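You operate a simulated robot arm through the tools that you are given. There is no shell and no other tool. Be economical: measure what you need, move in short steps, check, and stop when the job is done.

The job below is to be done with a simulated two-armed robot. You get a single attempt, and the scene is never put back.

Task
Set the air for the grip force on the arm job card.
Fine: 50 N a bar. Air on, set it, close the fingers and trim till the grip force display shows the card's figure, open them, air off. The arm is locked off.

Only the result counts: the job must be done as asked and must still hold three seconds after the hand-in. Knocking over, shifting, dropping, spilling or breaking anything else fails it.

Robot
Two 7-joint arms with two-finger grippers on one trunk, hanging from a carriage that runs on a gantry, over the field with the corners [-2160, 1700], [-2439, 553], [-9, -37], [269, 1110] (x, y) and turns from -370 to 317 degrees about z. Base frame: it is fixed where the carriage stands at the start and does not move with it; the origin is on the floor, on the carriage's upright axis, x ahead of it, y to its left, z up; the surface under the hand at the start is at about z = 750. Readings come in mm, degrees, newtons and seconds.
The left shoulder is at the start at [0, 236, 1557], the right one opposite. With the tool pointing down near the work surface each hand reaches from about 100 to 580 mm from the robot's upright axis, wherever it stands, measured 20 degrees to its own side. Places, roughly: air regulator [800, -200, 800]; air valve [800, -400, 800]; arm job card [700, 0, 800]; blue close button [900, 0, 800]; lower finger [2800, -500, 1200]; upper finger [2800, -500, 1300]; white open button [900, 100, 800]. Payload 3.43 kg a hand.
The TCP of each hand is the grasp point between the finger pads, 30 mm short of the fingertips. In the tool frame z runs along the fingers and y along their closing line. The gripper opens to 104 mm. The gripper's body begins 57 mm behind the TCP.
Orientation is that of the tool frame in the base frame, as [roll, pitch, yaw] about the fixed x, y, z axes, in that order (R = Rz(yaw) Ry(pitch) Rx(roll)). With the fingers straight down and closing along the base's y, the tool's x points along the base's -x, its y along +y and its z along -z.

Tools
- The arms move only by the tool apply_moves. It takes "left_increments", "right_increments" or both (then of equal length, played together; a hand with none holds still); each is a list of rows, each an object of numbers (a shift or turn left out is 0, a gripper value left out holds the last): "tx", "ty", "tz": the shift along the base's x, y, z in mm; "wx", "wy", "wz": the turn, a rotation vector about the base's x, y, z in degrees; "claw": the gripper command, from -1 (fully open) to 1 (shut), values between in proportion. In form: [{"tx": .., "ty": .., "tz": .., "wx": .., "wy": .., "wz": .., "claw": ..}, ...]. A call has 1 to 8 rows; each row is the pose to reach, as a shift and turn from the pose commanded when the call began. Each row takes 0.2 s and may step no farther than 50 mm and 8.6 degrees from the row before; otherwise, or with a gripper value out of range, the whole call is refused. A pose out of reach is approached as far as the arm can. The call stops where the force on the tool passes 40 N (or 10 N more than at its start, if that is more) or the arm is blocked; 0.2 s more then pass. The fingers move at their own pace (about 45 mm/s each) and stop on an object; they squeeze with about 39 N. The grip force told is the motor's: it shows also when the fingers shut on nothing. Time passes only in rows, and 0.2 s behind the last, so rows that repeat a pose let the fingers close. The reply holds the time, the measured pose of the TCP, the force on the tool along the base axes, the opening and the grip force, in the units named above and with some noise, with the torque about the TCP (base axes, N m) and any sound that the robot's microphone picked up.
- Cameras (640 x 400 px; columns grow to the right, rows downward): "scene" is now at [257, -5.5, 1669]; the picture's right is [-0.01, -1.00, 0.00], its down [-0.86, 0.01, -0.51] and it looks along [0.51, -0.00, -0.86] (base axes); focal length 252 px, centre (320, 200). "left" rides on the left gripper at [67, -18, -90] in its tool frame; the picture's right is [0.25, 0.97, 0.00], its down [-0.73, 0.19, -0.66] and it looks along [-0.64, 0.17, 0.75] (tool axes); focal length 218 px, centre (320, 200). "right" rides on the right gripper at [67, 18, -90] in its tool frame; the picture's right is [-0.25, 0.97, 0.00], its down [-0.73, -0.19, -0.66] and it looks along [-0.64, -0.17, 0.75] (tool axes); focal length 218 px, centre (320, 200).
- capture(camera): a new picture of that camera. No time passes.
- move_column(by): slides the trunk up (or, below 0, down) by that many mm; the arms and the scene camera ride with it, the base frame stays. It gives what a move gives, with no picture.
- roll_base(legs): drives the robot by 1 to 6 legs, each [ahead, left, turn to the left] in mm, mm and degrees, along the robot's own axes; the way and the turn of a leg run together, so that a leg with both is an arc; at most 1500 mm and 180 degrees a leg. The arms and the cameras ride along, it lands a little off, and it stops where it bumps. It keeps to its track: a leg is cut to what the track allows. It gives what a move gives.
- turn_head(pan, tilt): turns the head with the scene camera to pan (to the left, within 86 degrees either way) and tilt (down, from -29 to 69), counted from straight ahead of the robot. It gives what a move gives.
- probe_pixels(camera, pixels): for up to 12 pixels [column, row] of the newest picture of that camera ("zoom" is the newest enlarged one), the place [x, y, z] in the base frame of the surface seen there, good to about 2 mm, but the place of the scene camera against the robot may be out by one fixed shift of up to 25 mm in any direction. No time passes.
- enlarge(camera, box): a new picture of the part [left, top, right, bottom] of that camera's present view, enlarged. No time passes.
- job_done(): hands the job in; it is judged then, once.

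Go step by step. Measure first, check grasps and placings, and put right what went wrong. The budget is 80 turns and 58 pictures, counting those below and the enlarged ones. Unless the task says otherwise, let go and move clear before handing in, and close with one line.

The tools are called after ">>>" by a JSON object that holds its "api" and its "payload". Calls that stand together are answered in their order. apply_moves: Moves the arms, as the interface text tells. Its arguments: {"type":"object","properties":{"left_increments":{"type":"array"},"right_increments":{"type":"array"}},"required":[]} The other tools are called the same way: move_column (by) slides the trunk up or down; roll_base (legs) drives the base; turn_head (pan, tilt) turns the head that bears the scene camera; capture (camera) takes a picture; probe_pixels (camera, pixels) gives the place of the surface under pixels of a picture; enlarge (camera, box) takes an enlarged picture of a part of a camera's view; job_done () hands the job in.

At the start:

```text
time_s: 0.0
left_tcp_pos: [527.5, 149.0, 1107.9]
left_tcp_rot: [180.0, 0.1, 180.0]
left_wrist_force: [0.4, 0.0, 0.4]
left_moment: [-0.01, -0.01, 0.02]
left_grip_width: 103.9
left_finger_force: 0.2
right_tcp_pos: [421.2, -222.2, 1065.8]
right_tcp_rot: [-180.0, 0.0, 180.0]
right_wrist_force: [0.6, 0.1, 0.0]
right_moment: [-0.01, -0.02, -0.03]
right_grip_width: 104.1
right_finger_force: 0.1
trunk travel left (down, up): [-468.0, 172.0]
robot x, y, heading: [-1.4, -1.1, -0.1]
head pan, tilt: [-0.4, 59.4]
```

scene: 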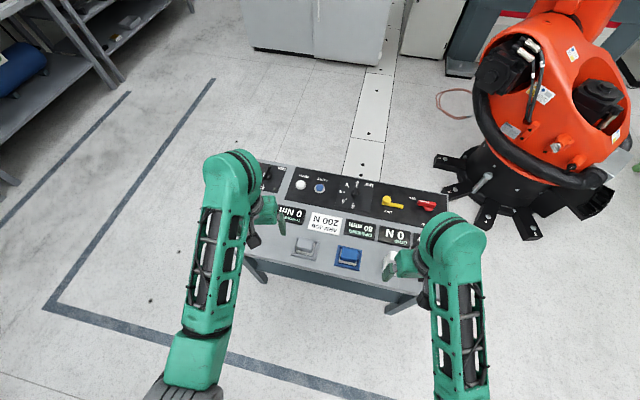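
right: 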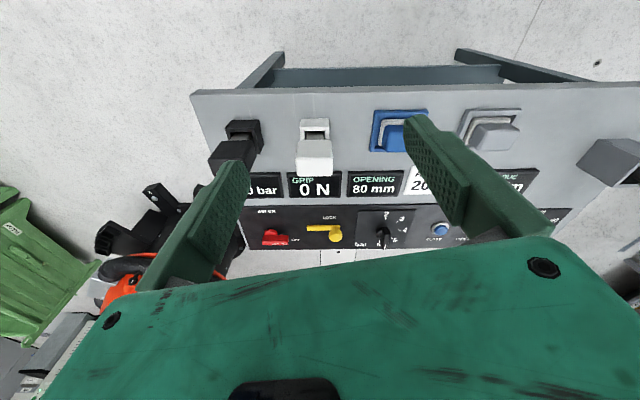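
left: 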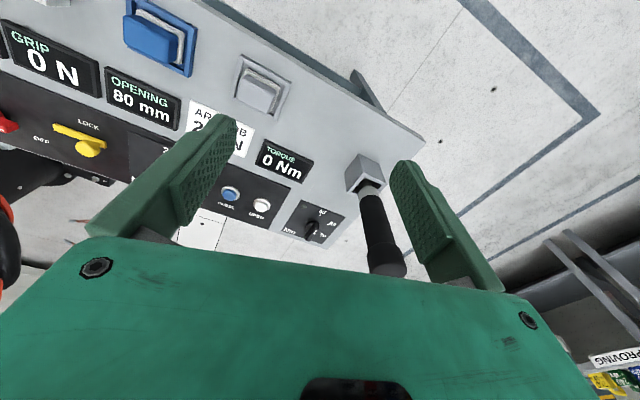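

The pictures show a panel with displays, a red valve, a yellow lock, a black regulator knob and two buttons. I'll enlarge for detail.

>>> {"api": "enlarge", "payload": {"camera": "right", "box": [190, 90, 590, 260]}}

>>> {"api": "enlarge", "payload": {"camera": "left", "box": [0, 20, 360, 245]}}

>>> {"api": "enlarge", "payload": {"camera": "scene", "box": [250, 160, 450, 285]}}

```text
1.60 times, centred on (390, 175) of right
```

zoom: 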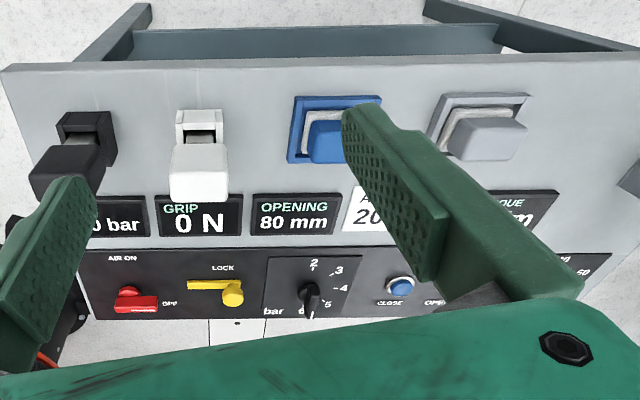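

```text
1.78 times, centred on (180, 132) of left
```

zoom: 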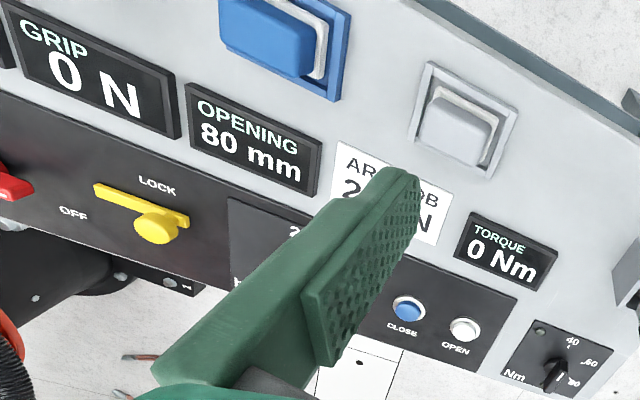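

```text
3.20 times, centred on (350, 222) of scene
```

zoom: 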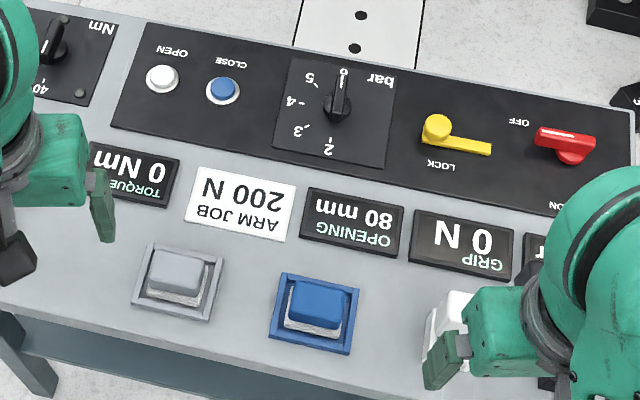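

>>> {"api": "probe_pixels", "payload": {"camera": "zoom", "pixels": [[343, 76], [338, 108], [437, 124], [472, 149], [550, 132], [575, 155], [224, 88], [161, 76], [356, 90], [460, 240], [180, 60], [20, 290]]}}

>>> {"api": "probe_pixels", "payload": {"camera": "right", "pixels": [[440, 228], [383, 236], [384, 215], [334, 233], [316, 228], [270, 234], [280, 240], [300, 215], [319, 190], [400, 137], [315, 155], [240, 145]]}}

```text
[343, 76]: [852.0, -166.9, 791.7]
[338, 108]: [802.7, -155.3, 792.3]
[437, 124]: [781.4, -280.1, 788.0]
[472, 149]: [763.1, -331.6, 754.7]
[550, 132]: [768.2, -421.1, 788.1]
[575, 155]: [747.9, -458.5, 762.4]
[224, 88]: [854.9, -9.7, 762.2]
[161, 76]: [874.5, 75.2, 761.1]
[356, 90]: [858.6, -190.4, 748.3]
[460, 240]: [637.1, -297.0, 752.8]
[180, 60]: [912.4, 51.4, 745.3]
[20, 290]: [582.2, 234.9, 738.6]
```

```text
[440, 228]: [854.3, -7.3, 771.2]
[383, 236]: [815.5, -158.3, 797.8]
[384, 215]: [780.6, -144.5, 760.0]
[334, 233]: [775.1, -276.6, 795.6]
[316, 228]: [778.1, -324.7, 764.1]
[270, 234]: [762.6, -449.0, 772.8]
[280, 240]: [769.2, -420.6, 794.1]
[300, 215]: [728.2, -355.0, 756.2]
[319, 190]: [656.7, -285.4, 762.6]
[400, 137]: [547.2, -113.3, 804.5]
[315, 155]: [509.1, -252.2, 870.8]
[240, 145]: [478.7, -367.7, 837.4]
```

The card reads 200 N (4 bar at 50 N a bar). The panel lies turned about 14 degrees to me, so I'll square up to it and see how far the track lets me go ahead.

>>> {"api": "roll_base", "payload": {"legs": [[0, 0, -13.5], [60, 0, 0]]}}

>>> {"api": "turn_head", "payload": {"pan": 0, "tilt": 50}}

>>> {"api": "capture", "payload": {"camera": "scene"}}

>>> {"api": "capture", "payload": {"camera": "right"}}

```text
time_s: 1.8
left_tcp_pos: [548.2, 21.0, 1108.1]
left_tcp_rot: [180.0, -0.1, 166.4]
left_wrist_force: [0.4, -0.6, 0.4]
left_moment: [0.01, -0.02, 0.01]
left_grip_width: 104.0
left_finger_force: 0.0
right_tcp_pos: [357.6, -315.9, 1065.0]
right_tcp_rot: [-180.0, 0.1, 166.5]
right_wrist_force: [0.7, -0.3, -0.8]
right_moment: [-0.01, 0.03, -0.02]
right_grip_width: 104.2
right_finger_force: 0.1
trunk travel left (down, up): [-468.0, 172.0]
robot x, y, heading: [1.1, 2.2, -13.5]
head pan, tilt: [-0.4, 59.4]
cut short: leg 2
```

```text
time_s: 2.5
left_tcp_pos: [548.1, 22.2, 1107.5]
left_tcp_rot: [180.0, 0.0, 166.4]
left_wrist_force: [0.3, -0.5, -0.3]
left_moment: [0.03, 0.04, 0.02]
left_grip_width: 104.0
left_finger_force: 0.0
right_tcp_pos: [356.9, -315.7, 1066.1]
right_tcp_rot: [180.0, -0.1, 166.4]
right_wrist_force: [-0.2, 1.1, -0.3]
right_moment: [-0.01, -0.01, -0.02]
right_grip_width: 104.1
right_finger_force: 0.0
trunk travel left (down, up): [-468.0, 172.0]
robot x, y, heading: [0.6, -1.3, -13.6]
head pan, tilt: [0.0, 50.0]
```

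```text
51 pictures are left
```

scene: 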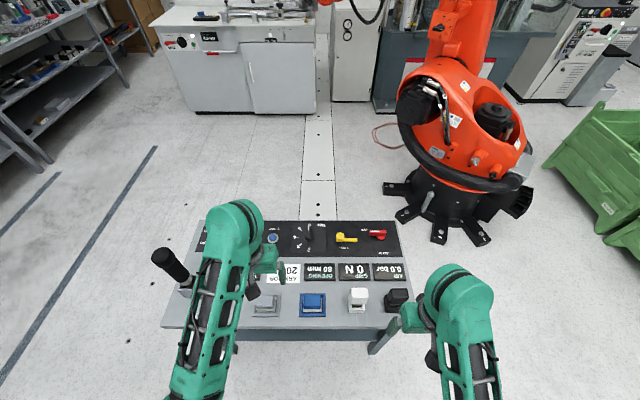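

```text
50 pictures are left
```

right: 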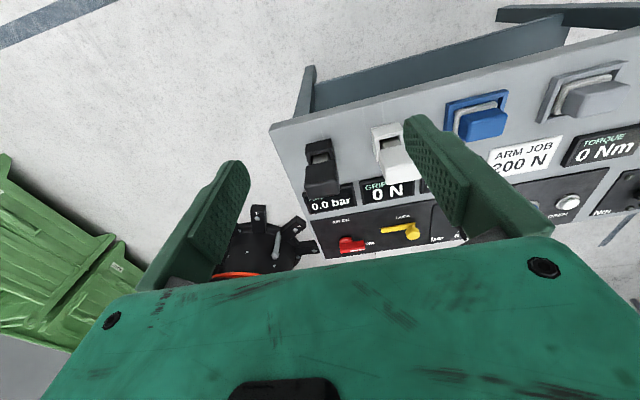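

The track edge stops me, so reach must come from lowering the trunk. I'll raise the hands relative to the trunk first and then lower it.

>>> {"api": "apply_moves", "payload": {"left_increments": [{"tz": 50}, {"tz": 100}, {"tz": 150}, {"tz": 200}, {"tz": 250}], "right_increments": [{"tz": 50}, {"tz": 100}, {"tz": 150}, {"tz": 200}, {"tz": 250}]}}

>>> {"api": "move_column", "payload": {"by": -350}}

>>> {"api": "capture", "payload": {"camera": "scene"}}

```text
time_s: 3.7
left_tcp_pos: [550.1, 18.2, 1338.4]
left_tcp_rot: [-179.9, 0.2, 166.5]
left_wrist_force: [0.5, -0.1, 0.3]
left_moment: [0.0, 0.01, 0.02]
left_grip_width: 103.8
left_finger_force: 0.0
left hand out of reach, approached as far as the arm can: row 5
right_tcp_pos: [412.7, -331.7, 1244.1]
right_tcp_rot: [180.0, 0.1, 166.5]
right_wrist_force: [0.0, 0.6, -0.2]
right_moment: [0.0, 0.01, -0.05]
right_grip_width: 104.1
right_finger_force: 0.0
right hand out of reach, approached as far as the arm can: row 3, 4, 5
trunk travel left (down, up): [-468.0, 172.0]
robot x, y, heading: [-1.3, 1.8, -13.5]
head pan, tilt: [0.0, 50.0]
```

```text
time_s: 7.1
left_tcp_pos: [549.8, 18.5, 989.0]
left_tcp_rot: [-180.0, 0.1, 166.5]
left_wrist_force: [0.4, 0.0, 0.3]
left_moment: [0.0, 0.0, 0.04]
left_grip_width: 104.2
left_finger_force: 0.1
right_tcp_pos: [412.6, -330.4, 891.8]
right_tcp_rot: [179.9, 0.2, 166.5]
right_wrist_force: [-0.4, -0.3, -1.1]
right_moment: [-0.02, 0.02, -0.01]
right_grip_width: 104.0
right_finger_force: 0.0
trunk travel left (down, up): [-118.0, 522.0]
robot x, y, heading: [-0.2, -2.5, -13.5]
head pan, tilt: [0.0, 50.0]
```

```text
49 pictures are left
```

scene: 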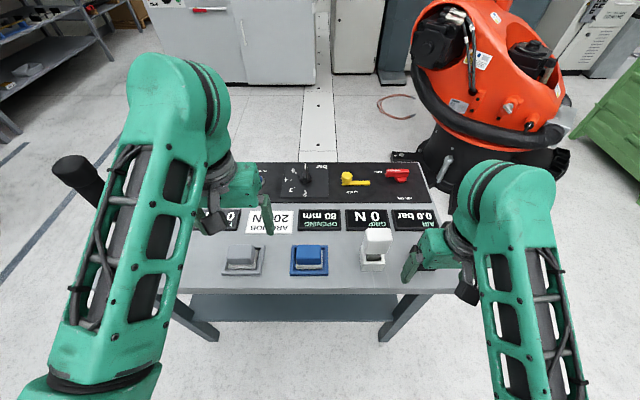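

>>> {"api": "enlarge", "payload": {"camera": "scene", "box": [240, 150, 440, 275]}}

>>> {"api": "probe_pixels", "payload": {"camera": "zoom", "pixels": [[200, 80], [210, 110], [350, 75], [390, 105], [340, 90], [490, 70], [520, 85], [500, 80], [440, 180], [430, 330], [225, 310], [560, 150]]}}

```text
3.20 times, centred on (340, 212) of scene
```

zoom: 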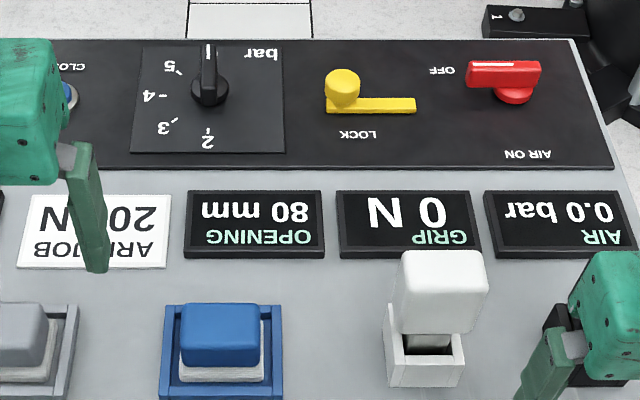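

```text
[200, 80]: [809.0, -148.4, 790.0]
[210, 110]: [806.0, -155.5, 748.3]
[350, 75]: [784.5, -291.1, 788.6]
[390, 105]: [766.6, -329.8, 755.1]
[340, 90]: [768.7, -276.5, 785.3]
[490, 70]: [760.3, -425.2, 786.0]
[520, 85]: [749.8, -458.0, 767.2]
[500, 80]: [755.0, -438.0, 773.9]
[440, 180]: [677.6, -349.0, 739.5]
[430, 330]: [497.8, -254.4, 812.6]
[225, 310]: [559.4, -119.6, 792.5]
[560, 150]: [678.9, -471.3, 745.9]
```

The knob's pointer stands at 6 on a 2–6 scale (45° a bar), and 4 lies to its +y side; the red lever points to OFF with AIR ON on the robot's side. I'll bring the right hand up and ahead, tilting it, to see the valve close.

>>> {"api": "apply_moves", "payload": {"right_increments": [{"tx": 30, "ty": -10, "tz": 30, "wx": -1.9, "wy": -7.8}, {"tx": 70, "ty": -25, "tz": 60, "wx": -3.75, "wy": -15.5}, {"tx": 110, "ty": -38, "tz": 80, "wx": -5.6, "wy": -23.3}, {"tx": 150, "ty": -50, "tz": 90, "wx": -7.0, "wy": -29.2}, {"tx": 195, "ty": -60, "tz": 90, "wx": -7.0, "wy": -29.2}, {"tx": 240, "ty": -70, "tz": 90, "wx": -7.0, "wy": -29.2}]}}

>>> {"api": "capture", "payload": {"camera": "right"}}

```text
refused: row 2 steps farther than a row can; nothing moved
```

```text
47 pictures are left
```

right: 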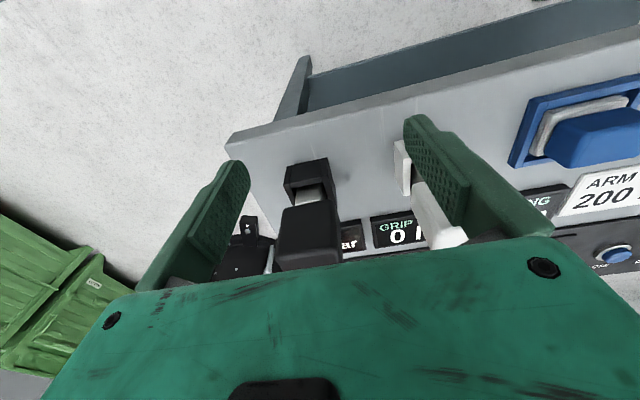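

A row was too long; I'll repeat with shorter steps, rising first.

>>> {"api": "apply_moves", "payload": {"right_increments": [{"tz": 45}, {"tx": 10, "tz": 90, "wx": -1.9, "wy": -7.8}, {"tx": 50, "ty": -12, "tz": 100, "wx": -3.75, "wy": -15.5}, {"tx": 95, "ty": -25, "tz": 105, "wx": -5.6, "wy": -23.3}, {"tx": 140, "ty": -37, "tz": 105, "wx": -7.0, "wy": -29.2}, {"tx": 185, "ty": -50, "tz": 105, "wx": -7.0, "wy": -29.2}, {"tx": 230, "ty": -60, "tz": 105, "wx": -7.0, "wy": -29.2}]}}

>>> {"api": "capture", "payload": {"camera": "right"}}

```text
time_s: 8.7
left_tcp_pos: [551.1, 18.5, 989.5]
left_tcp_rot: [180.0, 0.2, 166.3]
left_wrist_force: [0.2, 0.1, 1.4]
left_moment: [0.03, 0.0, -0.03]
left_grip_width: 104.0
left_finger_force: 0.0
right_tcp_pos: [645.7, -391.7, 996.0]
right_tcp_rot: [179.9, 30.3, 166.4]
right_wrist_force: [-0.4, -0.6, -0.5]
right_moment: [-0.03, -0.01, -0.01]
right_grip_width: 104.1
right_finger_force: 0.1
right hand out of reach, approached as far as the arm can: row 1, 2
trunk travel left (down, up): [-118.0, 522.0]
robot x, y, heading: [-3.7, 1.9, -13.5]
head pan, tilt: [0.0, 50.0]
```

```text
46 pictures are left
```

right: 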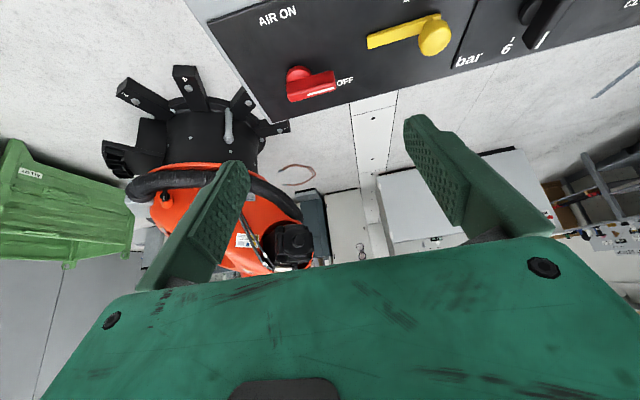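

The "6" by the pointer is confirmed. I'll enlarge and probe the valve.

>>> {"api": "enlarge", "payload": {"camera": "right", "box": [240, 0, 480, 150]}}

>>> {"api": "probe_pixels", "payload": {"camera": "right", "pixels": [[290, 70], [296, 76], [292, 98], [333, 75], [333, 88], [312, 84], [345, 95], [320, 60], [370, 42], [435, 35], [278, 18], [345, 82]]}}

```text
2.67 times, centred on (360, 75) of right
```

zoom: 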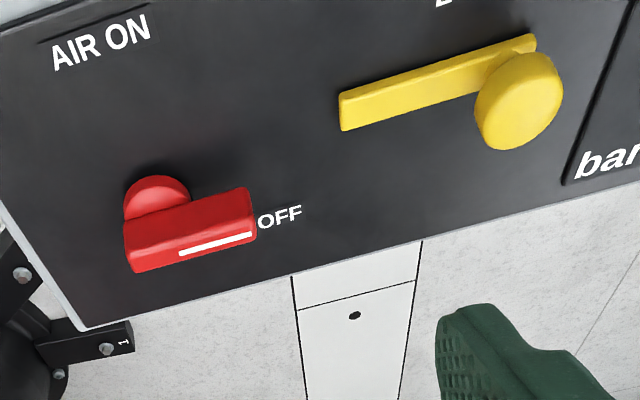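

```text
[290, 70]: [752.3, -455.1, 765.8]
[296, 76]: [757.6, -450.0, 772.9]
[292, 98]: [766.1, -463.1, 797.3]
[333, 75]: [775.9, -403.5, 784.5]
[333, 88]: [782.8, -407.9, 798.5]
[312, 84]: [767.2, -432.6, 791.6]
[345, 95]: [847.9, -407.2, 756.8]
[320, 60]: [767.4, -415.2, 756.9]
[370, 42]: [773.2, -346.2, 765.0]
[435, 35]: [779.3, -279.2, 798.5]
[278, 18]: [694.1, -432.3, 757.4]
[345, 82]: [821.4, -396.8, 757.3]
```

The lever's pivot is near [769, -450] with its tip about 45 mm toward the lock. I'll lower the trunk 100 mm, then close the right fingers and approach the far side of the lever's tip from above.

>>> {"api": "move_column", "payload": {"by": -100}}

>>> {"api": "apply_moves", "payload": {"right_increments": [{"tx": 40, "ty": -8, "claw": 1}, {"tx": 80, "ty": -14}, {"tx": 120, "ty": -20}, {"tx": 145, "ty": -23}, {"tx": 145, "ty": -23}, {"tx": 145, "ty": -23}]}}

>>> {"api": "capture", "payload": {"camera": "right"}}

```text
time_s: 10.1
left_tcp_pos: [548.7, 18.8, 888.1]
left_tcp_rot: [-180.0, 0.3, 166.5]
left_wrist_force: [0.8, 0.8, -1.0]
left_moment: [-0.01, -0.01, -0.01]
left_grip_width: 104.0
left_finger_force: 0.1
right_tcp_pos: [645.9, -392.4, 895.8]
right_tcp_rot: [179.8, 30.0, 166.4]
right_wrist_force: [0.2, 0.3, 0.8]
right_moment: [0.0, -0.02, 0.0]
right_grip_width: 103.8
right_finger_force: 0.1
trunk travel left (down, up): [-18.0, 622.0]
robot x, y, heading: [1.2, -3.2, -13.5]
head pan, tilt: [0.0, 50.0]
```

```text
time_s: 11.5
left_tcp_pos: [549.6, 18.5, 888.5]
left_tcp_rot: [180.0, 0.3, 166.5]
left_wrist_force: [0.6, -0.6, 0.4]
left_moment: [0.0, -0.01, 0.0]
left_grip_width: 104.1
left_finger_force: 0.1
right_tcp_pos: [737.4, -403.5, 891.4]
right_tcp_rot: [179.9, 30.3, 166.4]
right_wrist_force: [0.0, 0.5, -0.1]
right_moment: [-0.03, 0.02, 0.01]
right_grip_width: 0.0
right_finger_force: 18.5
right hand out of reach, approached as far as the arm can: row 3, 4, 5, 6
trunk travel left (down, up): [-18.0, 622.0]
robot x, y, heading: [0.0, -4.1, -13.3]
head pan, tilt: [0.0, 50.0]
```

```text
44 pictures are left
```

right: 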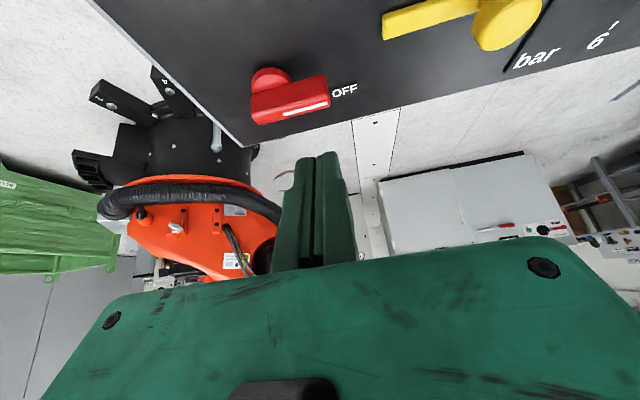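

Straight tilt reaches only to x≈737. Turning the robot left about its axis brings the right shoulder forward over the panel, so I'll raise the trunk, draw the left hand in, and turn 40°.

>>> {"api": "move_column", "payload": {"by": 200}}

>>> {"api": "apply_moves", "payload": {"left_increments": [{"tx": -45, "ty": 5}, {"tx": -90, "ty": 10}, {"tx": -130, "ty": 20}, {"tx": -170, "ty": 30}], "right_increments": [{"tx": -45, "ty": 5}, {"tx": -90, "ty": 10}, {"tx": -130, "ty": 15}, {"tx": -170, "ty": 20}]}}

>>> {"api": "roll_base", "payload": {"legs": [[0, 0, 40]]}}

>>> {"api": "turn_head", "payload": {"pan": -40, "tilt": 50}}

>>> {"api": "capture", "payload": {"camera": "scene"}}

```text
time_s: 13.6
left_tcp_pos: [549.7, 18.1, 1088.0]
left_tcp_rot: [-180.0, 0.0, 166.4]
left_wrist_force: [-0.2, -0.2, 0.6]
left_moment: [-0.02, 0.02, -0.02]
left_grip_width: 104.1
left_finger_force: 0.0
right_tcp_pos: [736.2, -403.9, 1090.4]
right_tcp_rot: [179.9, 30.2, 166.4]
right_wrist_force: [-0.4, -0.3, -0.6]
right_moment: [-0.01, 0.0, -0.02]
right_grip_width: 0.1
right_finger_force: 34.5
trunk travel left (down, up): [-218.0, 422.0]
robot x, y, heading: [-1.9, 0.8, -13.8]
head pan, tilt: [0.0, 50.0]
```

```text
time_s: 14.8
left_tcp_pos: [465.2, 1.6, 1015.2]
left_tcp_rot: [-178.6, 5.5, 166.6]
left_wrist_force: [0.2, -0.5, -0.9]
left_moment: [0.01, 0.02, 0.0]
left_grip_width: 104.1
left_finger_force: 0.1
left hand out of reach, approached as far as the arm can: row 1, 2, 3, 4
right_tcp_pos: [718.0, -404.4, 1091.4]
right_tcp_rot: [179.9, 30.0, 166.4]
right_wrist_force: [0.8, -0.9, -0.4]
right_moment: [0.03, 0.02, -0.01]
right_grip_width: 0.1
right_finger_force: 34.5
right hand out of reach, approached as far as the arm can: row 1, 2, 3, 4
trunk travel left (down, up): [-218.0, 422.0]
robot x, y, heading: [-0.1, 4.6, -13.7]
head pan, tilt: [0.0, 50.0]
stopped in row 4 (left hand): the arm was blocked; the commanded pose is now the measured one
```

```text
time_s: 17.1
left_tcp_pos: [359.8, 294.8, 1013.5]
left_tcp_rot: [-178.6, 5.2, -154.4]
left_wrist_force: [-1.0, -1.2, 0.1]
left_moment: [-0.01, 0.01, 0.0]
left_grip_width: 104.0
left_finger_force: 0.1
right_tcp_pos: [814.0, 138.4, 1091.5]
right_tcp_rot: [179.9, 30.1, -154.6]
right_wrist_force: [-0.2, -0.3, 1.1]
right_moment: [-0.03, 0.01, 0.0]
right_grip_width: 0.0
right_finger_force: 34.5
trunk travel left (down, up): [-218.0, 422.0]
robot x, y, heading: [0.3, -1.1, 25.3]
head pan, tilt: [0.0, 50.0]
```

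```text
time_s: 18.1
left_tcp_pos: [360.1, 294.6, 1013.4]
left_tcp_rot: [-178.6, 5.2, -154.4]
left_wrist_force: [0.7, 0.3, -1.1]
left_moment: [-0.04, 0.02, 0.0]
left_grip_width: 103.7
left_finger_force: 0.1
right_tcp_pos: [812.3, 136.1, 1091.8]
right_tcp_rot: [180.0, 30.2, -154.6]
right_wrist_force: [0.7, 0.0, -0.6]
right_moment: [-0.02, -0.01, 0.0]
right_grip_width: 0.0
right_finger_force: 34.8
trunk travel left (down, up): [-218.0, 422.0]
robot x, y, heading: [1.9, -5.6, 25.5]
head pan, tilt: [-40.0, 50.0]
```

```text
43 pictures are left
```

scene: 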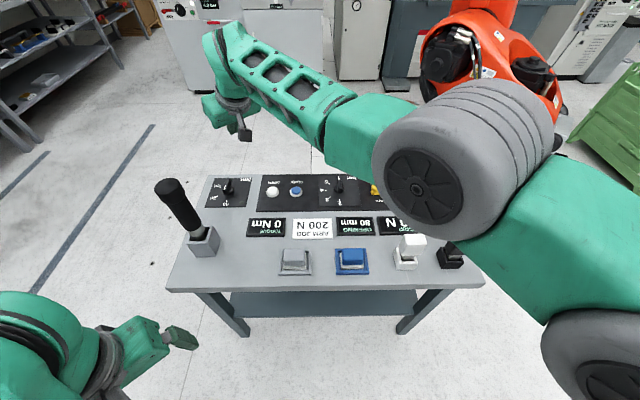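

Now I swing the right hand over the valve at safe height, turning it to keep square with the panel.

>>> {"api": "apply_moves", "payload": {"right_increments": [{"tx": -10, "ty": -48, "wz": -5}, {"tx": -20, "ty": -96, "wz": -10}, {"tx": -30, "ty": -144, "wz": -15}, {"tx": -40, "ty": -192, "wz": -20}, {"tx": -45, "ty": -240, "wz": -25}, {"tx": -50, "ty": -288, "wz": -30}, {"tx": -55, "ty": -336, "wz": -35}, {"tx": -60, "ty": -384, "wz": -39}]}}

>>> {"api": "apply_moves", "payload": {"right_increments": [{"ty": -45, "wx": 1.2, "wy": 4.9}, {"ty": -90, "wx": 2.3, "wy": 9.7}, {"ty": -135, "wx": 3.5, "wy": 14.6, "tz": -20}, {"ty": -155, "wx": 4.7, "wy": 19.4, "tz": -60}, {"ty": -155, "wx": 4.7, "wy": 19.4, "tz": -100}]}}

>>> {"api": "capture", "payload": {"camera": "scene"}}

>>> {"api": "capture", "payload": {"camera": "right"}}

```text
time_s: 20.1
left_tcp_pos: [360.5, 295.3, 1013.5]
left_tcp_rot: [-178.6, 5.2, -154.4]
left_wrist_force: [-0.5, -0.5, -0.4]
left_moment: [-0.03, 0.0, 0.02]
left_grip_width: 104.2
left_finger_force: 0.0
right_tcp_pos: [867.4, -223.5, 1103.8]
right_tcp_rot: [-178.2, 23.7, 167.9]
right_wrist_force: [-0.3, 0.2, -0.4]
right_moment: [-0.03, 0.03, -0.03]
right_grip_width: 0.0
right_finger_force: 34.1
right hand out of reach, approached as far as the arm can: row 1, 2, 3, 4, 5, 6, 7, 8
trunk travel left (down, up): [-218.0, 422.0]
robot x, y, heading: [0.5, -4.2, 25.1]
head pan, tilt: [-40.0, 50.0]
stopped in row 8 (right hand): the arm was blocked; the commanded pose is now the measured one
```

```text
time_s: 21.3
left_tcp_pos: [359.3, 294.7, 1012.9]
left_tcp_rot: [-178.6, 5.3, -154.4]
left_wrist_force: [-0.2, 0.2, 0.4]
left_moment: [-0.02, -0.05, -0.01]
left_grip_width: 103.8
left_finger_force: 0.1
right_tcp_pos: [798.1, -361.6, 995.1]
right_tcp_rot: [-178.8, 3.5, 167.7]
right_wrist_force: [0.1, 0.2, 0.4]
right_moment: [0.01, 0.02, -0.01]
right_grip_width: 0.0
right_finger_force: 34.7
right hand out of reach, approached as far as the arm can: row 2, 3, 4, 5
trunk travel left (down, up): [-218.0, 422.0]
robot x, y, heading: [-4.4, 4.0, 25.2]
head pan, tilt: [-40.0, 50.0]
```

```text
42 pictures are left
```

scene: 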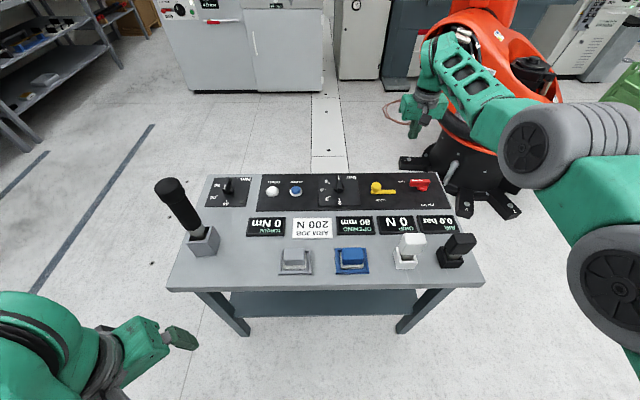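

```text
41 pictures are left
```

right: 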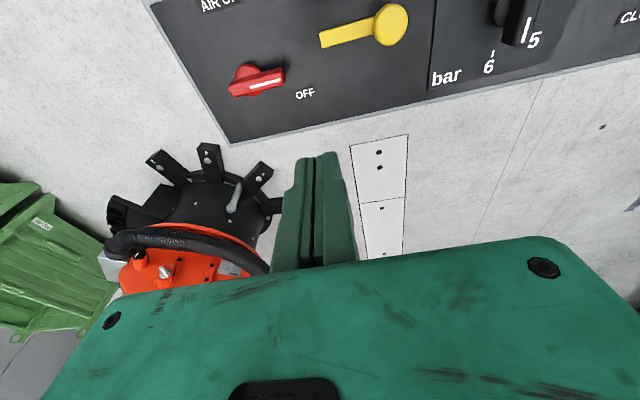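

The arm now reaches beyond the valve with the fingers upright. I'll lower the trunk 130 mm and look at the lever again.

>>> {"api": "move_column", "payload": {"by": -120}}

>>> {"api": "enlarge", "payload": {"camera": "right", "box": [160, 0, 400, 150]}}

```text
time_s: 22.8
left_tcp_pos: [359.1, 293.8, 893.3]
left_tcp_rot: [-178.6, 5.2, -154.4]
left_wrist_force: [0.0, -0.3, 0.5]
left_moment: [-0.02, 0.03, 0.0]
left_grip_width: 103.8
left_finger_force: 0.1
right_tcp_pos: [798.4, -361.7, 878.0]
right_tcp_rot: [-178.8, 3.5, 167.7]
right_wrist_force: [-0.3, -0.4, -1.2]
right_moment: [-0.02, -0.03, 0.0]
right_grip_width: 0.0
right_finger_force: 34.5
trunk travel left (down, up): [-98.0, 542.0]
robot x, y, heading: [-2.6, -1.3, 25.3]
head pan, tilt: [-40.0, 50.0]
```

```text
2.67 times, centred on (280, 75) of right
```

zoom: 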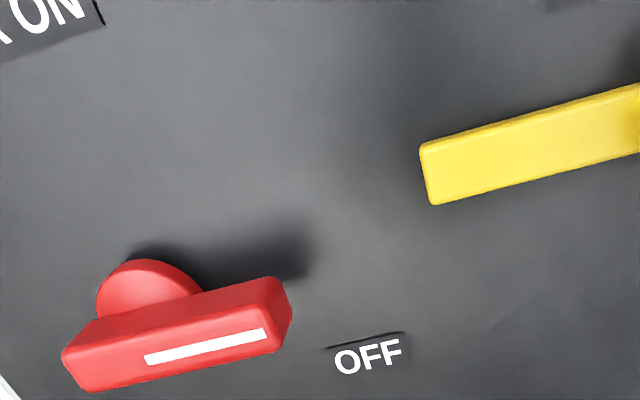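

>>> {"api": "probe_pixels", "payload": {"camera": "zoom", "pixels": [[75, 350], [90, 382], [275, 300], [272, 342], [180, 340], [285, 300], [160, 280], [110, 285], [200, 300], [430, 160], [290, 340], [370, 356]]}}

```text
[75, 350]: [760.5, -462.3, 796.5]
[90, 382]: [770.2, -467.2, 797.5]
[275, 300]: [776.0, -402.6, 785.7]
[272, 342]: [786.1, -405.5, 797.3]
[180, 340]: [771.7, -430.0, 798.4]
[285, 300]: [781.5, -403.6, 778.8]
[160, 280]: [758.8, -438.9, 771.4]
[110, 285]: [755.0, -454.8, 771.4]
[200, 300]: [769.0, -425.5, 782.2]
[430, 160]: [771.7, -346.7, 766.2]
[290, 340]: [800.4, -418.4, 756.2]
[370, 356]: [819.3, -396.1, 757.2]
```

Lever bar: tail [767,-466], tip [782,-403], top z≈798, pivot about [768,-448]. I'll put the closed fingertips on its far side near the tip.

>>> {"api": "apply_moves", "payload": {"right_increments": [{"tx": 4, "ty": -30}, {"tx": 5, "ty": -57}, {"tx": 5, "ty": -57, "tz": -25}, {"tx": 5, "ty": -57, "tz": -50}, {"tx": 5, "ty": -57, "tz": -69}]}}

>>> {"api": "enlarge", "payload": {"camera": "scene", "box": [320, 130, 480, 230]}}

```text
time_s: 24.0
left_tcp_pos: [360.0, 294.0, 894.9]
left_tcp_rot: [-178.5, 5.2, -154.5]
left_wrist_force: [0.3, 0.2, 0.6]
left_moment: [-0.01, 0.03, -0.01]
left_grip_width: 104.1
left_finger_force: 0.1
right_tcp_pos: [791.1, -416.0, 819.4]
right_tcp_rot: [-178.9, 4.2, 167.6]
right_wrist_force: [-10.8, 4.8, 28.2]
right_moment: [0.27, 0.46, 0.03]
right_grip_width: 0.0
right_finger_force: 34.6
right hand out of reach, approached as far as the arm can: row 1, 2, 3, 4, 5
trunk travel left (down, up): [-98.0, 542.0]
robot x, y, heading: [2.0, 2.7, 25.6]
head pan, tilt: [-40.0, 50.0]
```

```text
4.00 times, centred on (400, 180) of scene
```

zoom: 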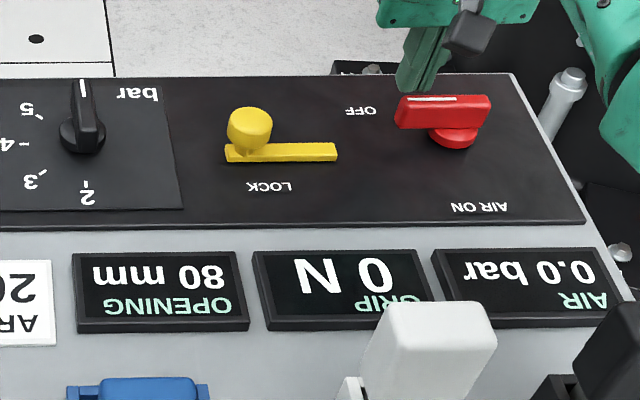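

The arm ran short at x=791 and the tip pressed on the lever's top. I'll lift, lower the trunk a bit and tilt the hand 15° for more reach.

>>> {"api": "apply_moves", "payload": {"right_increments": [{"tx": -5, "tz": 35}, {"tx": -12, "tz": 75}, {"tx": -12, "tz": 115}, {"tx": -12, "tz": 115, "wx": -1.8, "wy": -7.6}, {"tx": -12, "tz": 115, "wx": -3.5, "wy": -14.6}]}}

>>> {"api": "move_column", "payload": {"by": -70}}

>>> {"api": "apply_moves", "payload": {"right_increments": [{"tx": 10}, {"tx": 20}, {"tx": 20}]}}

```text
time_s: 25.2
left_tcp_pos: [359.7, 296.0, 892.8]
left_tcp_rot: [-178.6, 5.2, -154.5]
left_wrist_force: [-0.3, 0.1, 0.6]
left_moment: [-0.03, 0.02, 0.0]
left_grip_width: 103.8
left_finger_force: 0.2
right_tcp_pos: [778.1, -411.0, 925.2]
right_tcp_rot: [-178.4, 18.6, 167.7]
right_wrist_force: [0.3, 1.0, 0.3]
right_moment: [-0.02, 0.01, 0.02]
right_grip_width: 0.1
right_finger_force: 35.1
trunk travel left (down, up): [-98.0, 542.0]
robot x, y, heading: [-2.3, 1.4, 25.3]
head pan, tilt: [-40.0, 50.0]
```

```text
time_s: 26.3
left_tcp_pos: [360.2, 295.2, 823.8]
left_tcp_rot: [-178.5, 5.2, -154.5]
left_wrist_force: [-0.6, -0.2, 0.1]
left_moment: [0.01, -0.04, 0.02]
left_grip_width: 103.7
left_finger_force: 0.1
right_tcp_pos: [779.0, -410.7, 854.8]
right_tcp_rot: [-178.3, 18.6, 167.7]
right_wrist_force: [0.1, -0.6, 0.1]
right_moment: [-0.01, 0.0, -0.03]
right_grip_width: 0.0
right_finger_force: 34.4
trunk travel left (down, up): [-28.0, 612.0]
robot x, y, heading: [-3.3, -0.2, 25.5]
head pan, tilt: [-40.0, 50.0]
```

```text
time_s: 27.1
left_tcp_pos: [359.6, 295.1, 823.6]
left_tcp_rot: [-178.6, 5.2, -154.5]
left_wrist_force: [0.7, -0.1, -0.5]
left_moment: [-0.02, 0.02, -0.01]
left_grip_width: 104.2
left_finger_force: 0.0
right_tcp_pos: [799.5, -410.4, 854.0]
right_tcp_rot: [-178.3, 18.5, 167.7]
right_wrist_force: [-0.7, 0.1, 0.1]
right_moment: [0.01, -0.01, -0.01]
right_grip_width: 0.1
right_finger_force: 34.4
trunk travel left (down, up): [-28.0, 612.0]
robot x, y, heading: [-1.2, -1.7, 25.4]
head pan, tilt: [-40.0, 50.0]
```

>>> {"api": "apply_moves", "payload": {"right_increments": [{"tx": 2, "ty": -7}, {"tx": 2, "ty": -7, "tz": -25}, {"tx": 2, "ty": -7, "tz": -47}]}}

>>> {"api": "enlarge", "payload": {"camera": "scene", "box": [320, 110, 480, 210]}}

```text
time_s: 27.9
left_tcp_pos: [360.6, 294.2, 823.4]
left_tcp_rot: [-178.6, 5.2, -154.4]
left_wrist_force: [0.5, 0.0, -0.7]
left_moment: [-0.03, -0.04, 0.03]
left_grip_width: 104.0
left_finger_force: 0.1
right_tcp_pos: [800.6, -419.2, 810.6]
right_tcp_rot: [-178.5, 18.6, 167.8]
right_wrist_force: [-0.3, -0.2, -0.5]
right_moment: [-0.01, -0.02, -0.01]
right_grip_width: 0.1
right_finger_force: 34.3
trunk travel left (down, up): [-28.0, 612.0]
robot x, y, heading: [1.0, 1.5, 25.4]
head pan, tilt: [-40.0, 50.0]
```

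```text
4.00 times, centred on (400, 160) of scene
```

zoom: 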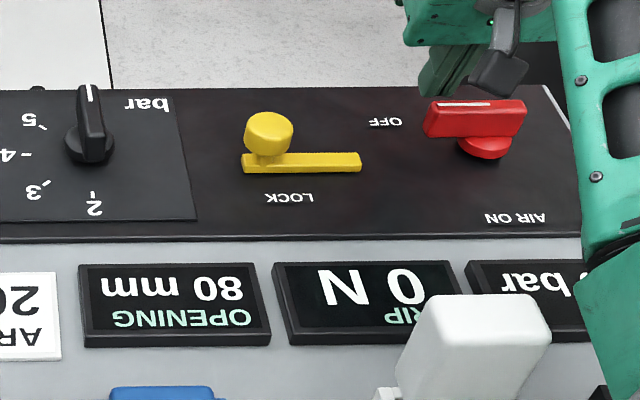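

The fingertip stands behind the lever's tip. I'll draw it toward me along the lever's arc.

>>> {"api": "apply_moves", "payload": {"right_increments": [{"tz": -4}, {"tx": -10.2, "ty": 2.5, "tz": -4}, {"tx": -19.1, "ty": 8.4, "tz": -4}, {"tx": -28.4, "ty": 12.5, "tz": -4}, {"tx": -36.3, "ty": 14.6, "tz": -4}, {"tx": -48.1, "ty": 12.6, "tz": -4}]}}

>>> {"api": "enlarge", "payload": {"camera": "scene", "box": [320, 130, 480, 230]}}

```text
time_s: 29.3
left_tcp_pos: [359.2, 295.4, 822.5]
left_tcp_rot: [-178.6, 5.2, -154.5]
left_wrist_force: [-1.1, 0.0, 1.0]
left_moment: [0.03, -0.02, 0.04]
left_grip_width: 104.0
left_finger_force: 0.1
right_tcp_pos: [752.0, -404.5, 803.6]
right_tcp_rot: [-178.5, 18.5, 167.6]
right_wrist_force: [0.1, 0.2, 0.6]
right_moment: [-0.01, 0.0, 0.04]
right_grip_width: 0.1
right_finger_force: 34.9
trunk travel left (down, up): [-28.0, 612.0]
robot x, y, heading: [1.9, 2.9, 25.4]
head pan, tilt: [-40.0, 50.0]
```

```text
4.00 times, centred on (400, 180) of scene
```

zoom: 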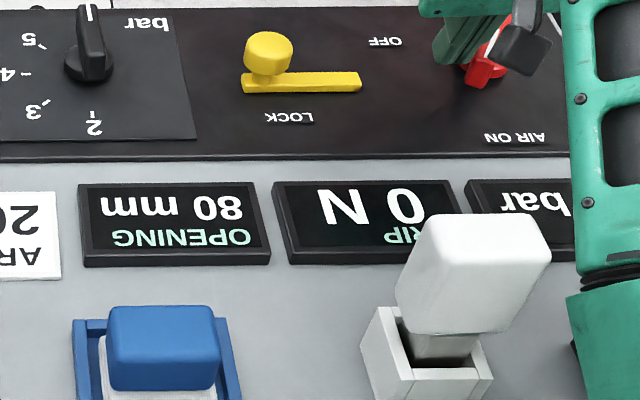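

The lever is swinging. I'll carry on to the end of the arc.

>>> {"api": "apply_moves", "payload": {"right_increments": [{"tx": -5.5, "ty": -3}, {"tx": -11, "ty": -6}, {"tx": -16, "ty": -10.5}, {"tx": -20, "ty": -15}, {"tx": -22, "ty": -19}, {"tx": -23, "ty": -23}]}}

>>> {"api": "capture", "payload": {"camera": "right"}}

>>> {"api": "enlarge", "payload": {"camera": "scene", "box": [320, 130, 480, 230]}}

```text
time_s: 30.7
left_tcp_pos: [362.3, 299.6, 825.6]
left_tcp_rot: [-178.7, 5.4, -154.5]
left_wrist_force: [-0.8, 0.1, -1.1]
left_moment: [-0.03, -0.01, 0.02]
left_grip_width: 104.0
left_finger_force: 0.1
right_tcp_pos: [735.1, -421.2, 805.2]
right_tcp_rot: [-178.6, 18.8, 167.8]
right_wrist_force: [0.6, 0.2, 0.4]
right_moment: [-0.03, 0.02, 0.01]
right_grip_width: 0.2
right_finger_force: 35.0
trunk travel left (down, up): [-28.0, 612.0]
robot x, y, heading: [-2.2, -0.4, 25.5]
head pan, tilt: [-40.0, 50.0]
```

```text
36 pictures are left
```

right: 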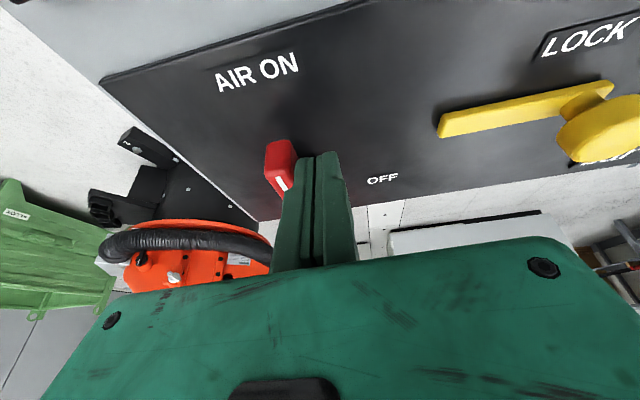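

```text
4.00 times, centred on (400, 180) of scene
```

zoom: 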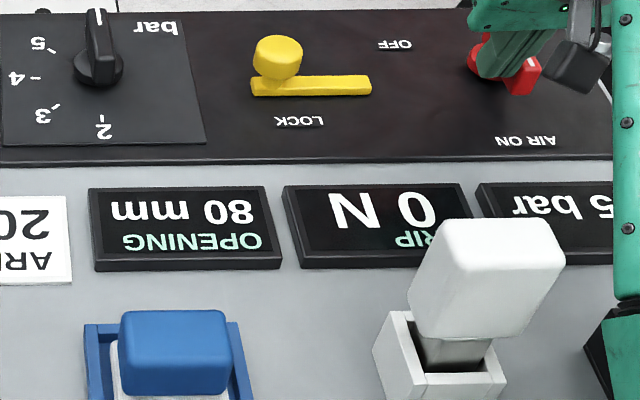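

The AIR display now shows a value. I'll lift clear and check lever and display.

>>> {"api": "apply_moves", "payload": {"right_increments": [{"tx": 2, "ty": 12}, {"tx": 2, "ty": 12, "tz": 45}, {"tx": -10, "ty": 50, "tz": 80}, {"tx": -10, "ty": 95, "tz": 100}]}}

>>> {"api": "capture", "payload": {"camera": "right"}}

>>> {"api": "enlarge", "payload": {"camera": "scene", "box": [300, 130, 500, 255]}}

```text
refused: row 3 steps farther than a row can; nothing moved
```

```text
34 pictures are left
```

right: 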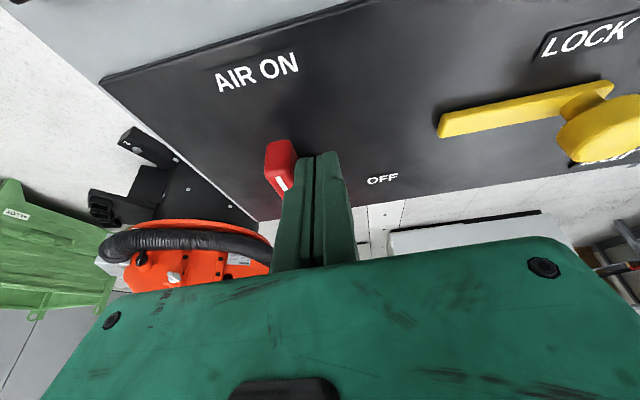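

```text
3.20 times, centred on (400, 192) of scene
```

zoom: 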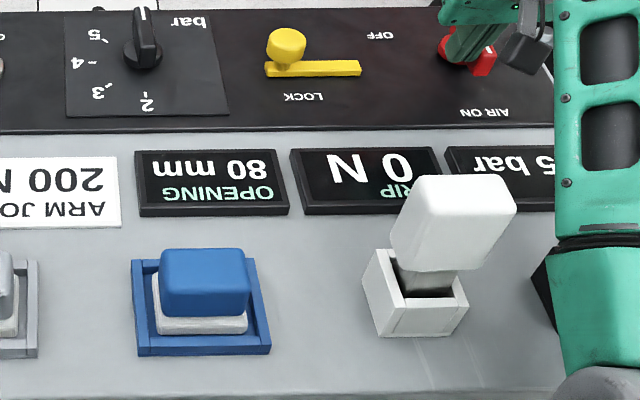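

>>> {"api": "apply_moves", "payload": {"right_increments": [{"tx": 2, "ty": 12}, {"tx": 2, "ty": 12, "tz": 45}, {"tx": 2, "ty": 30, "tz": 85}, {"tx": 5, "ty": 70, "tz": 95}, {"tx": 15, "ty": 115, "tz": 95}]}}

>>> {"api": "capture", "payload": {"camera": "right"}}

>>> {"api": "enlarge", "payload": {"camera": "scene", "box": [310, 130, 510, 255]}}

```text
time_s: 31.9
left_tcp_pos: [362.5, 296.3, 823.6]
left_tcp_rot: [-178.6, 5.3, -154.4]
left_wrist_force: [0.0, -0.2, 1.0]
left_moment: [0.01, 0.01, 0.0]
left_grip_width: 104.2
left_finger_force: 0.1
right_tcp_pos: [749.4, -313.8, 899.5]
right_tcp_rot: [-178.6, 18.6, 167.7]
right_wrist_force: [0.1, 0.3, 0.2]
right_moment: [0.01, -0.01, -0.02]
right_grip_width: 0.0
right_finger_force: 34.6
trunk travel left (down, up): [-28.0, 612.0]
robot x, y, heading: [-3.4, -3.5, 25.4]
head pan, tilt: [-40.0, 50.0]
```

```text
32 pictures are left
```

right: 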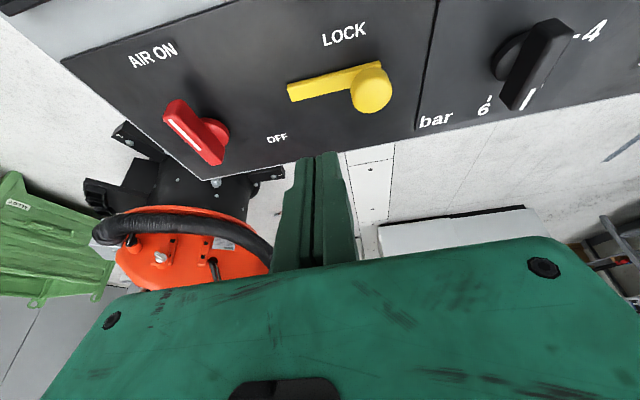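

```text
3.20 times, centred on (410, 192) of scene
```

zoom: 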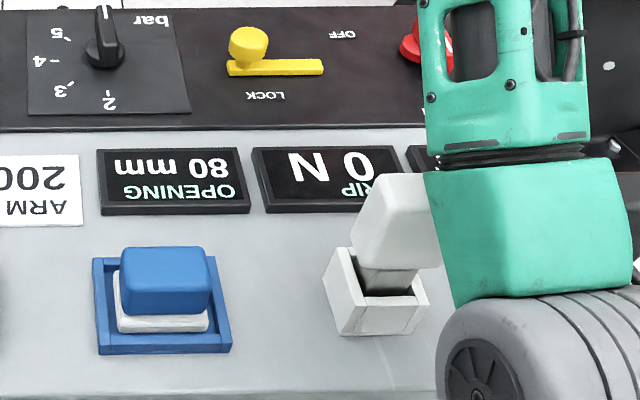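

The lever is at AIR ON. I'll probe the knob at (500–575, 20–110).

>>> {"api": "enlarge", "payload": {"camera": "right", "box": [420, 0, 628, 130]}}

>>> {"api": "probe_pixels", "payload": {"camera": "right", "pixels": [[540, 22], [572, 28], [560, 45], [508, 105], [522, 106], [532, 92], [530, 60], [500, 65], [505, 40], [175, 110], [212, 155], [490, 105]]}}

```text
3.08 times, centred on (524, 65) of right
```

zoom: 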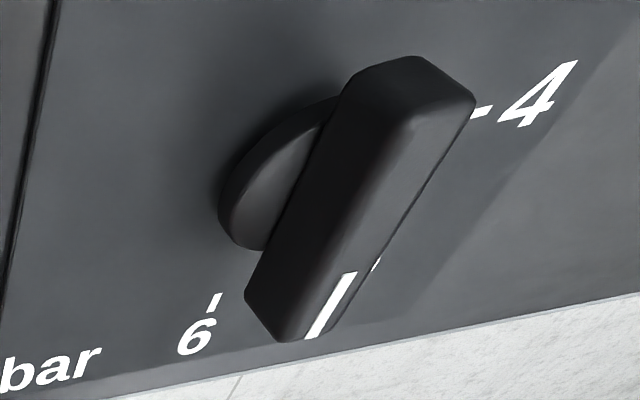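

```text
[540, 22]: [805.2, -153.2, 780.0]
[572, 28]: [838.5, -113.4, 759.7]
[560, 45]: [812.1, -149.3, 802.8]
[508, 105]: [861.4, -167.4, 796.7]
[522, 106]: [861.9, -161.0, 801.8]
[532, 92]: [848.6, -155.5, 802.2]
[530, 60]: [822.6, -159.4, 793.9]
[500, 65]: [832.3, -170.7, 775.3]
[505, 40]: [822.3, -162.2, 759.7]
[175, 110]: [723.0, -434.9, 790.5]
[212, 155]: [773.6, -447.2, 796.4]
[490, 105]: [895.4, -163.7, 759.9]
```

Knob fin: from about [800,-150] to [862,-164], top z 802, pivot ≈ [831,-157]. It must turn 90° counter-clockwise from above; I'll push its near end toward -y from the +y side, so I move the fingertip there.

>>> {"api": "apply_moves", "payload": {"right_increments": [{"tx": 12, "ty": 40}, {"tx": 24, "ty": 80}, {"tx": 36, "ty": 120}, {"tx": 48, "ty": 160}, {"tx": 58, "ty": 191}, {"tx": 58, "ty": 191, "tz": -40}, {"tx": 58, "ty": 191, "tz": -60}]}}

>>> {"api": "capture", "payload": {"camera": "right"}}

>>> {"api": "capture", "payload": {"camera": "left"}}

```text
time_s: 33.5
left_tcp_pos: [360.9, 293.7, 822.7]
left_tcp_rot: [-178.6, 5.3, -154.4]
left_wrist_force: [0.0, 0.5, 0.2]
left_moment: [0.01, 0.01, 0.0]
left_grip_width: 103.7
left_finger_force: 0.0
right_tcp_pos: [804.8, -120.7, 838.1]
right_tcp_rot: [-178.5, 18.6, 167.7]
right_wrist_force: [0.6, 1.0, 0.5]
right_moment: [-0.02, 0.02, -0.01]
right_grip_width: 0.0
right_finger_force: 34.5
trunk travel left (down, up): [-28.0, 612.0]
robot x, y, heading: [2.4, 2.4, 25.2]
head pan, tilt: [-40.0, 50.0]
```

```text
29 pictures are left
```

right: 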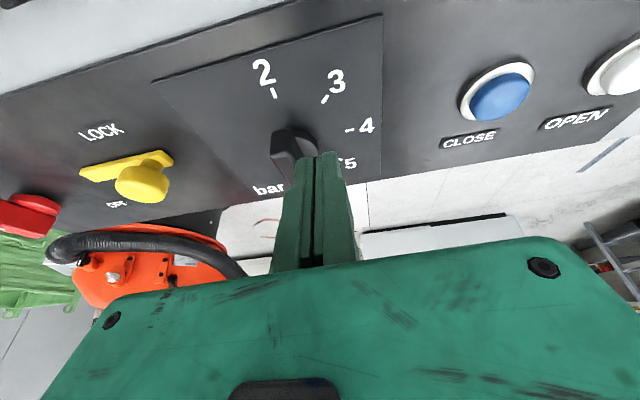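

```text
28 pictures are left
```

left: 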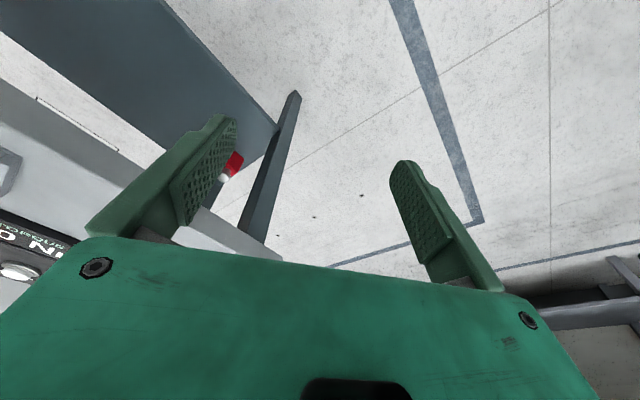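

The fingertip is beside the near end. I'll go down 30 mm and push about 75° of the arc.

>>> {"api": "apply_moves", "payload": {"right_increments": [{"tz": -30}, {"tx": 1, "ty": -8, "tz": -30}, {"tx": -5.7, "ty": -17.7, "tz": -30}, {"tx": -9.9, "ty": -23, "tz": -30}, {"tx": -12.5, "ty": -30.1, "tz": -30}, {"tx": -12.7, "ty": -38.8, "tz": -30}, {"tx": -9.8, "ty": -47.5, "tz": -30}]}}

>>> {"api": "capture", "payload": {"camera": "right"}}

>>> {"api": "enlarge", "payload": {"camera": "scene", "box": [290, 130, 490, 255]}}

```text
time_s: 35.1
left_tcp_pos: [361.7, 294.6, 823.5]
left_tcp_rot: [-178.5, 5.2, -154.5]
left_wrist_force: [0.2, 0.1, 0.2]
left_moment: [-0.01, 0.02, 0.01]
left_grip_width: 103.9
left_finger_force: 0.1
right_tcp_pos: [792.7, -168.6, 807.8]
right_tcp_rot: [-178.4, 18.4, 167.7]
right_wrist_force: [-0.3, -1.0, 0.5]
right_moment: [-0.01, 0.06, -0.03]
right_grip_width: 0.0
right_finger_force: 34.1
trunk travel left (down, up): [-28.0, 612.0]
robot x, y, heading: [1.3, -2.2, 25.5]
head pan, tilt: [-40.0, 50.0]
```

```text
27 pictures are left
```

right: 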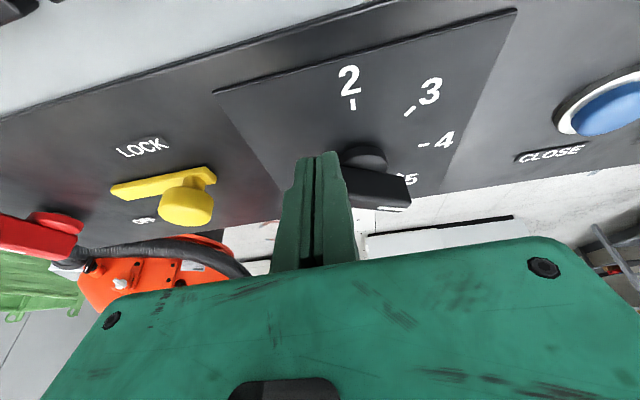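

```text
3.20 times, centred on (390, 192) of scene
```

zoom: 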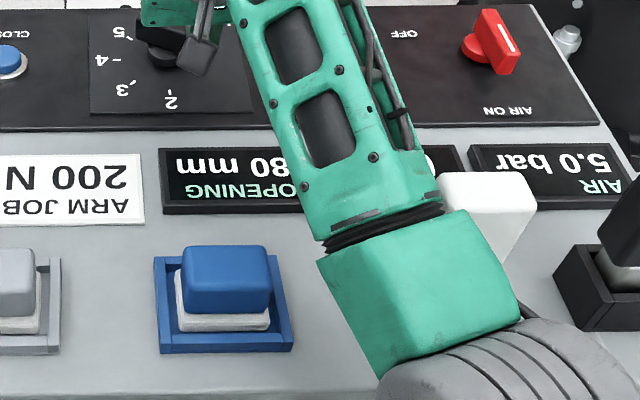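

AIR shows 5.0 bar; I'll let a second pass to see whether it is still settling.

>>> {"api": "apply_moves", "payload": {"right_increments": [{"tx": 0}, {"tx": 0}, {"tx": 0}, {"tx": 0}, {"tx": 0}]}}

>>> {"api": "enlarge", "payload": {"camera": "scene", "box": [310, 130, 510, 255]}}

```text
time_s: 36.3
left_tcp_pos: [360.4, 295.0, 824.0]
left_tcp_rot: [-178.6, 5.1, -154.4]
left_wrist_force: [-0.6, -0.1, 0.0]
left_moment: [-0.01, -0.02, 0.0]
left_grip_width: 103.9
left_finger_force: 0.0
right_tcp_pos: [793.4, -168.3, 807.1]
right_tcp_rot: [-178.4, 18.6, 167.7]
right_wrist_force: [0.8, -0.3, 0.0]
right_moment: [0.04, 0.02, -0.04]
right_grip_width: 0.2
right_finger_force: 35.0
trunk travel left (down, up): [-28.0, 612.0]
robot x, y, heading: [-3.3, -1.5, 25.1]
head pan, tilt: [-40.0, 50.0]
```

```text
3.20 times, centred on (410, 192) of scene
```

zoom: 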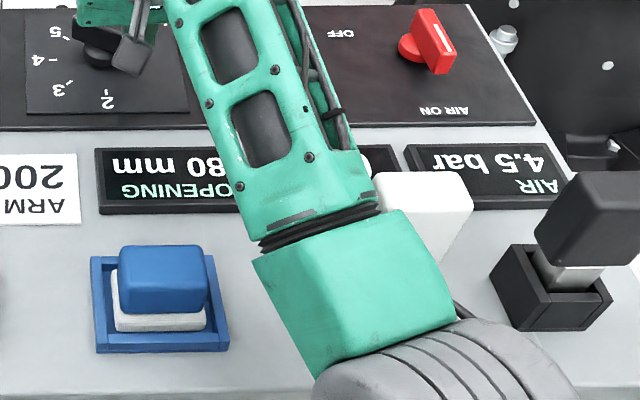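

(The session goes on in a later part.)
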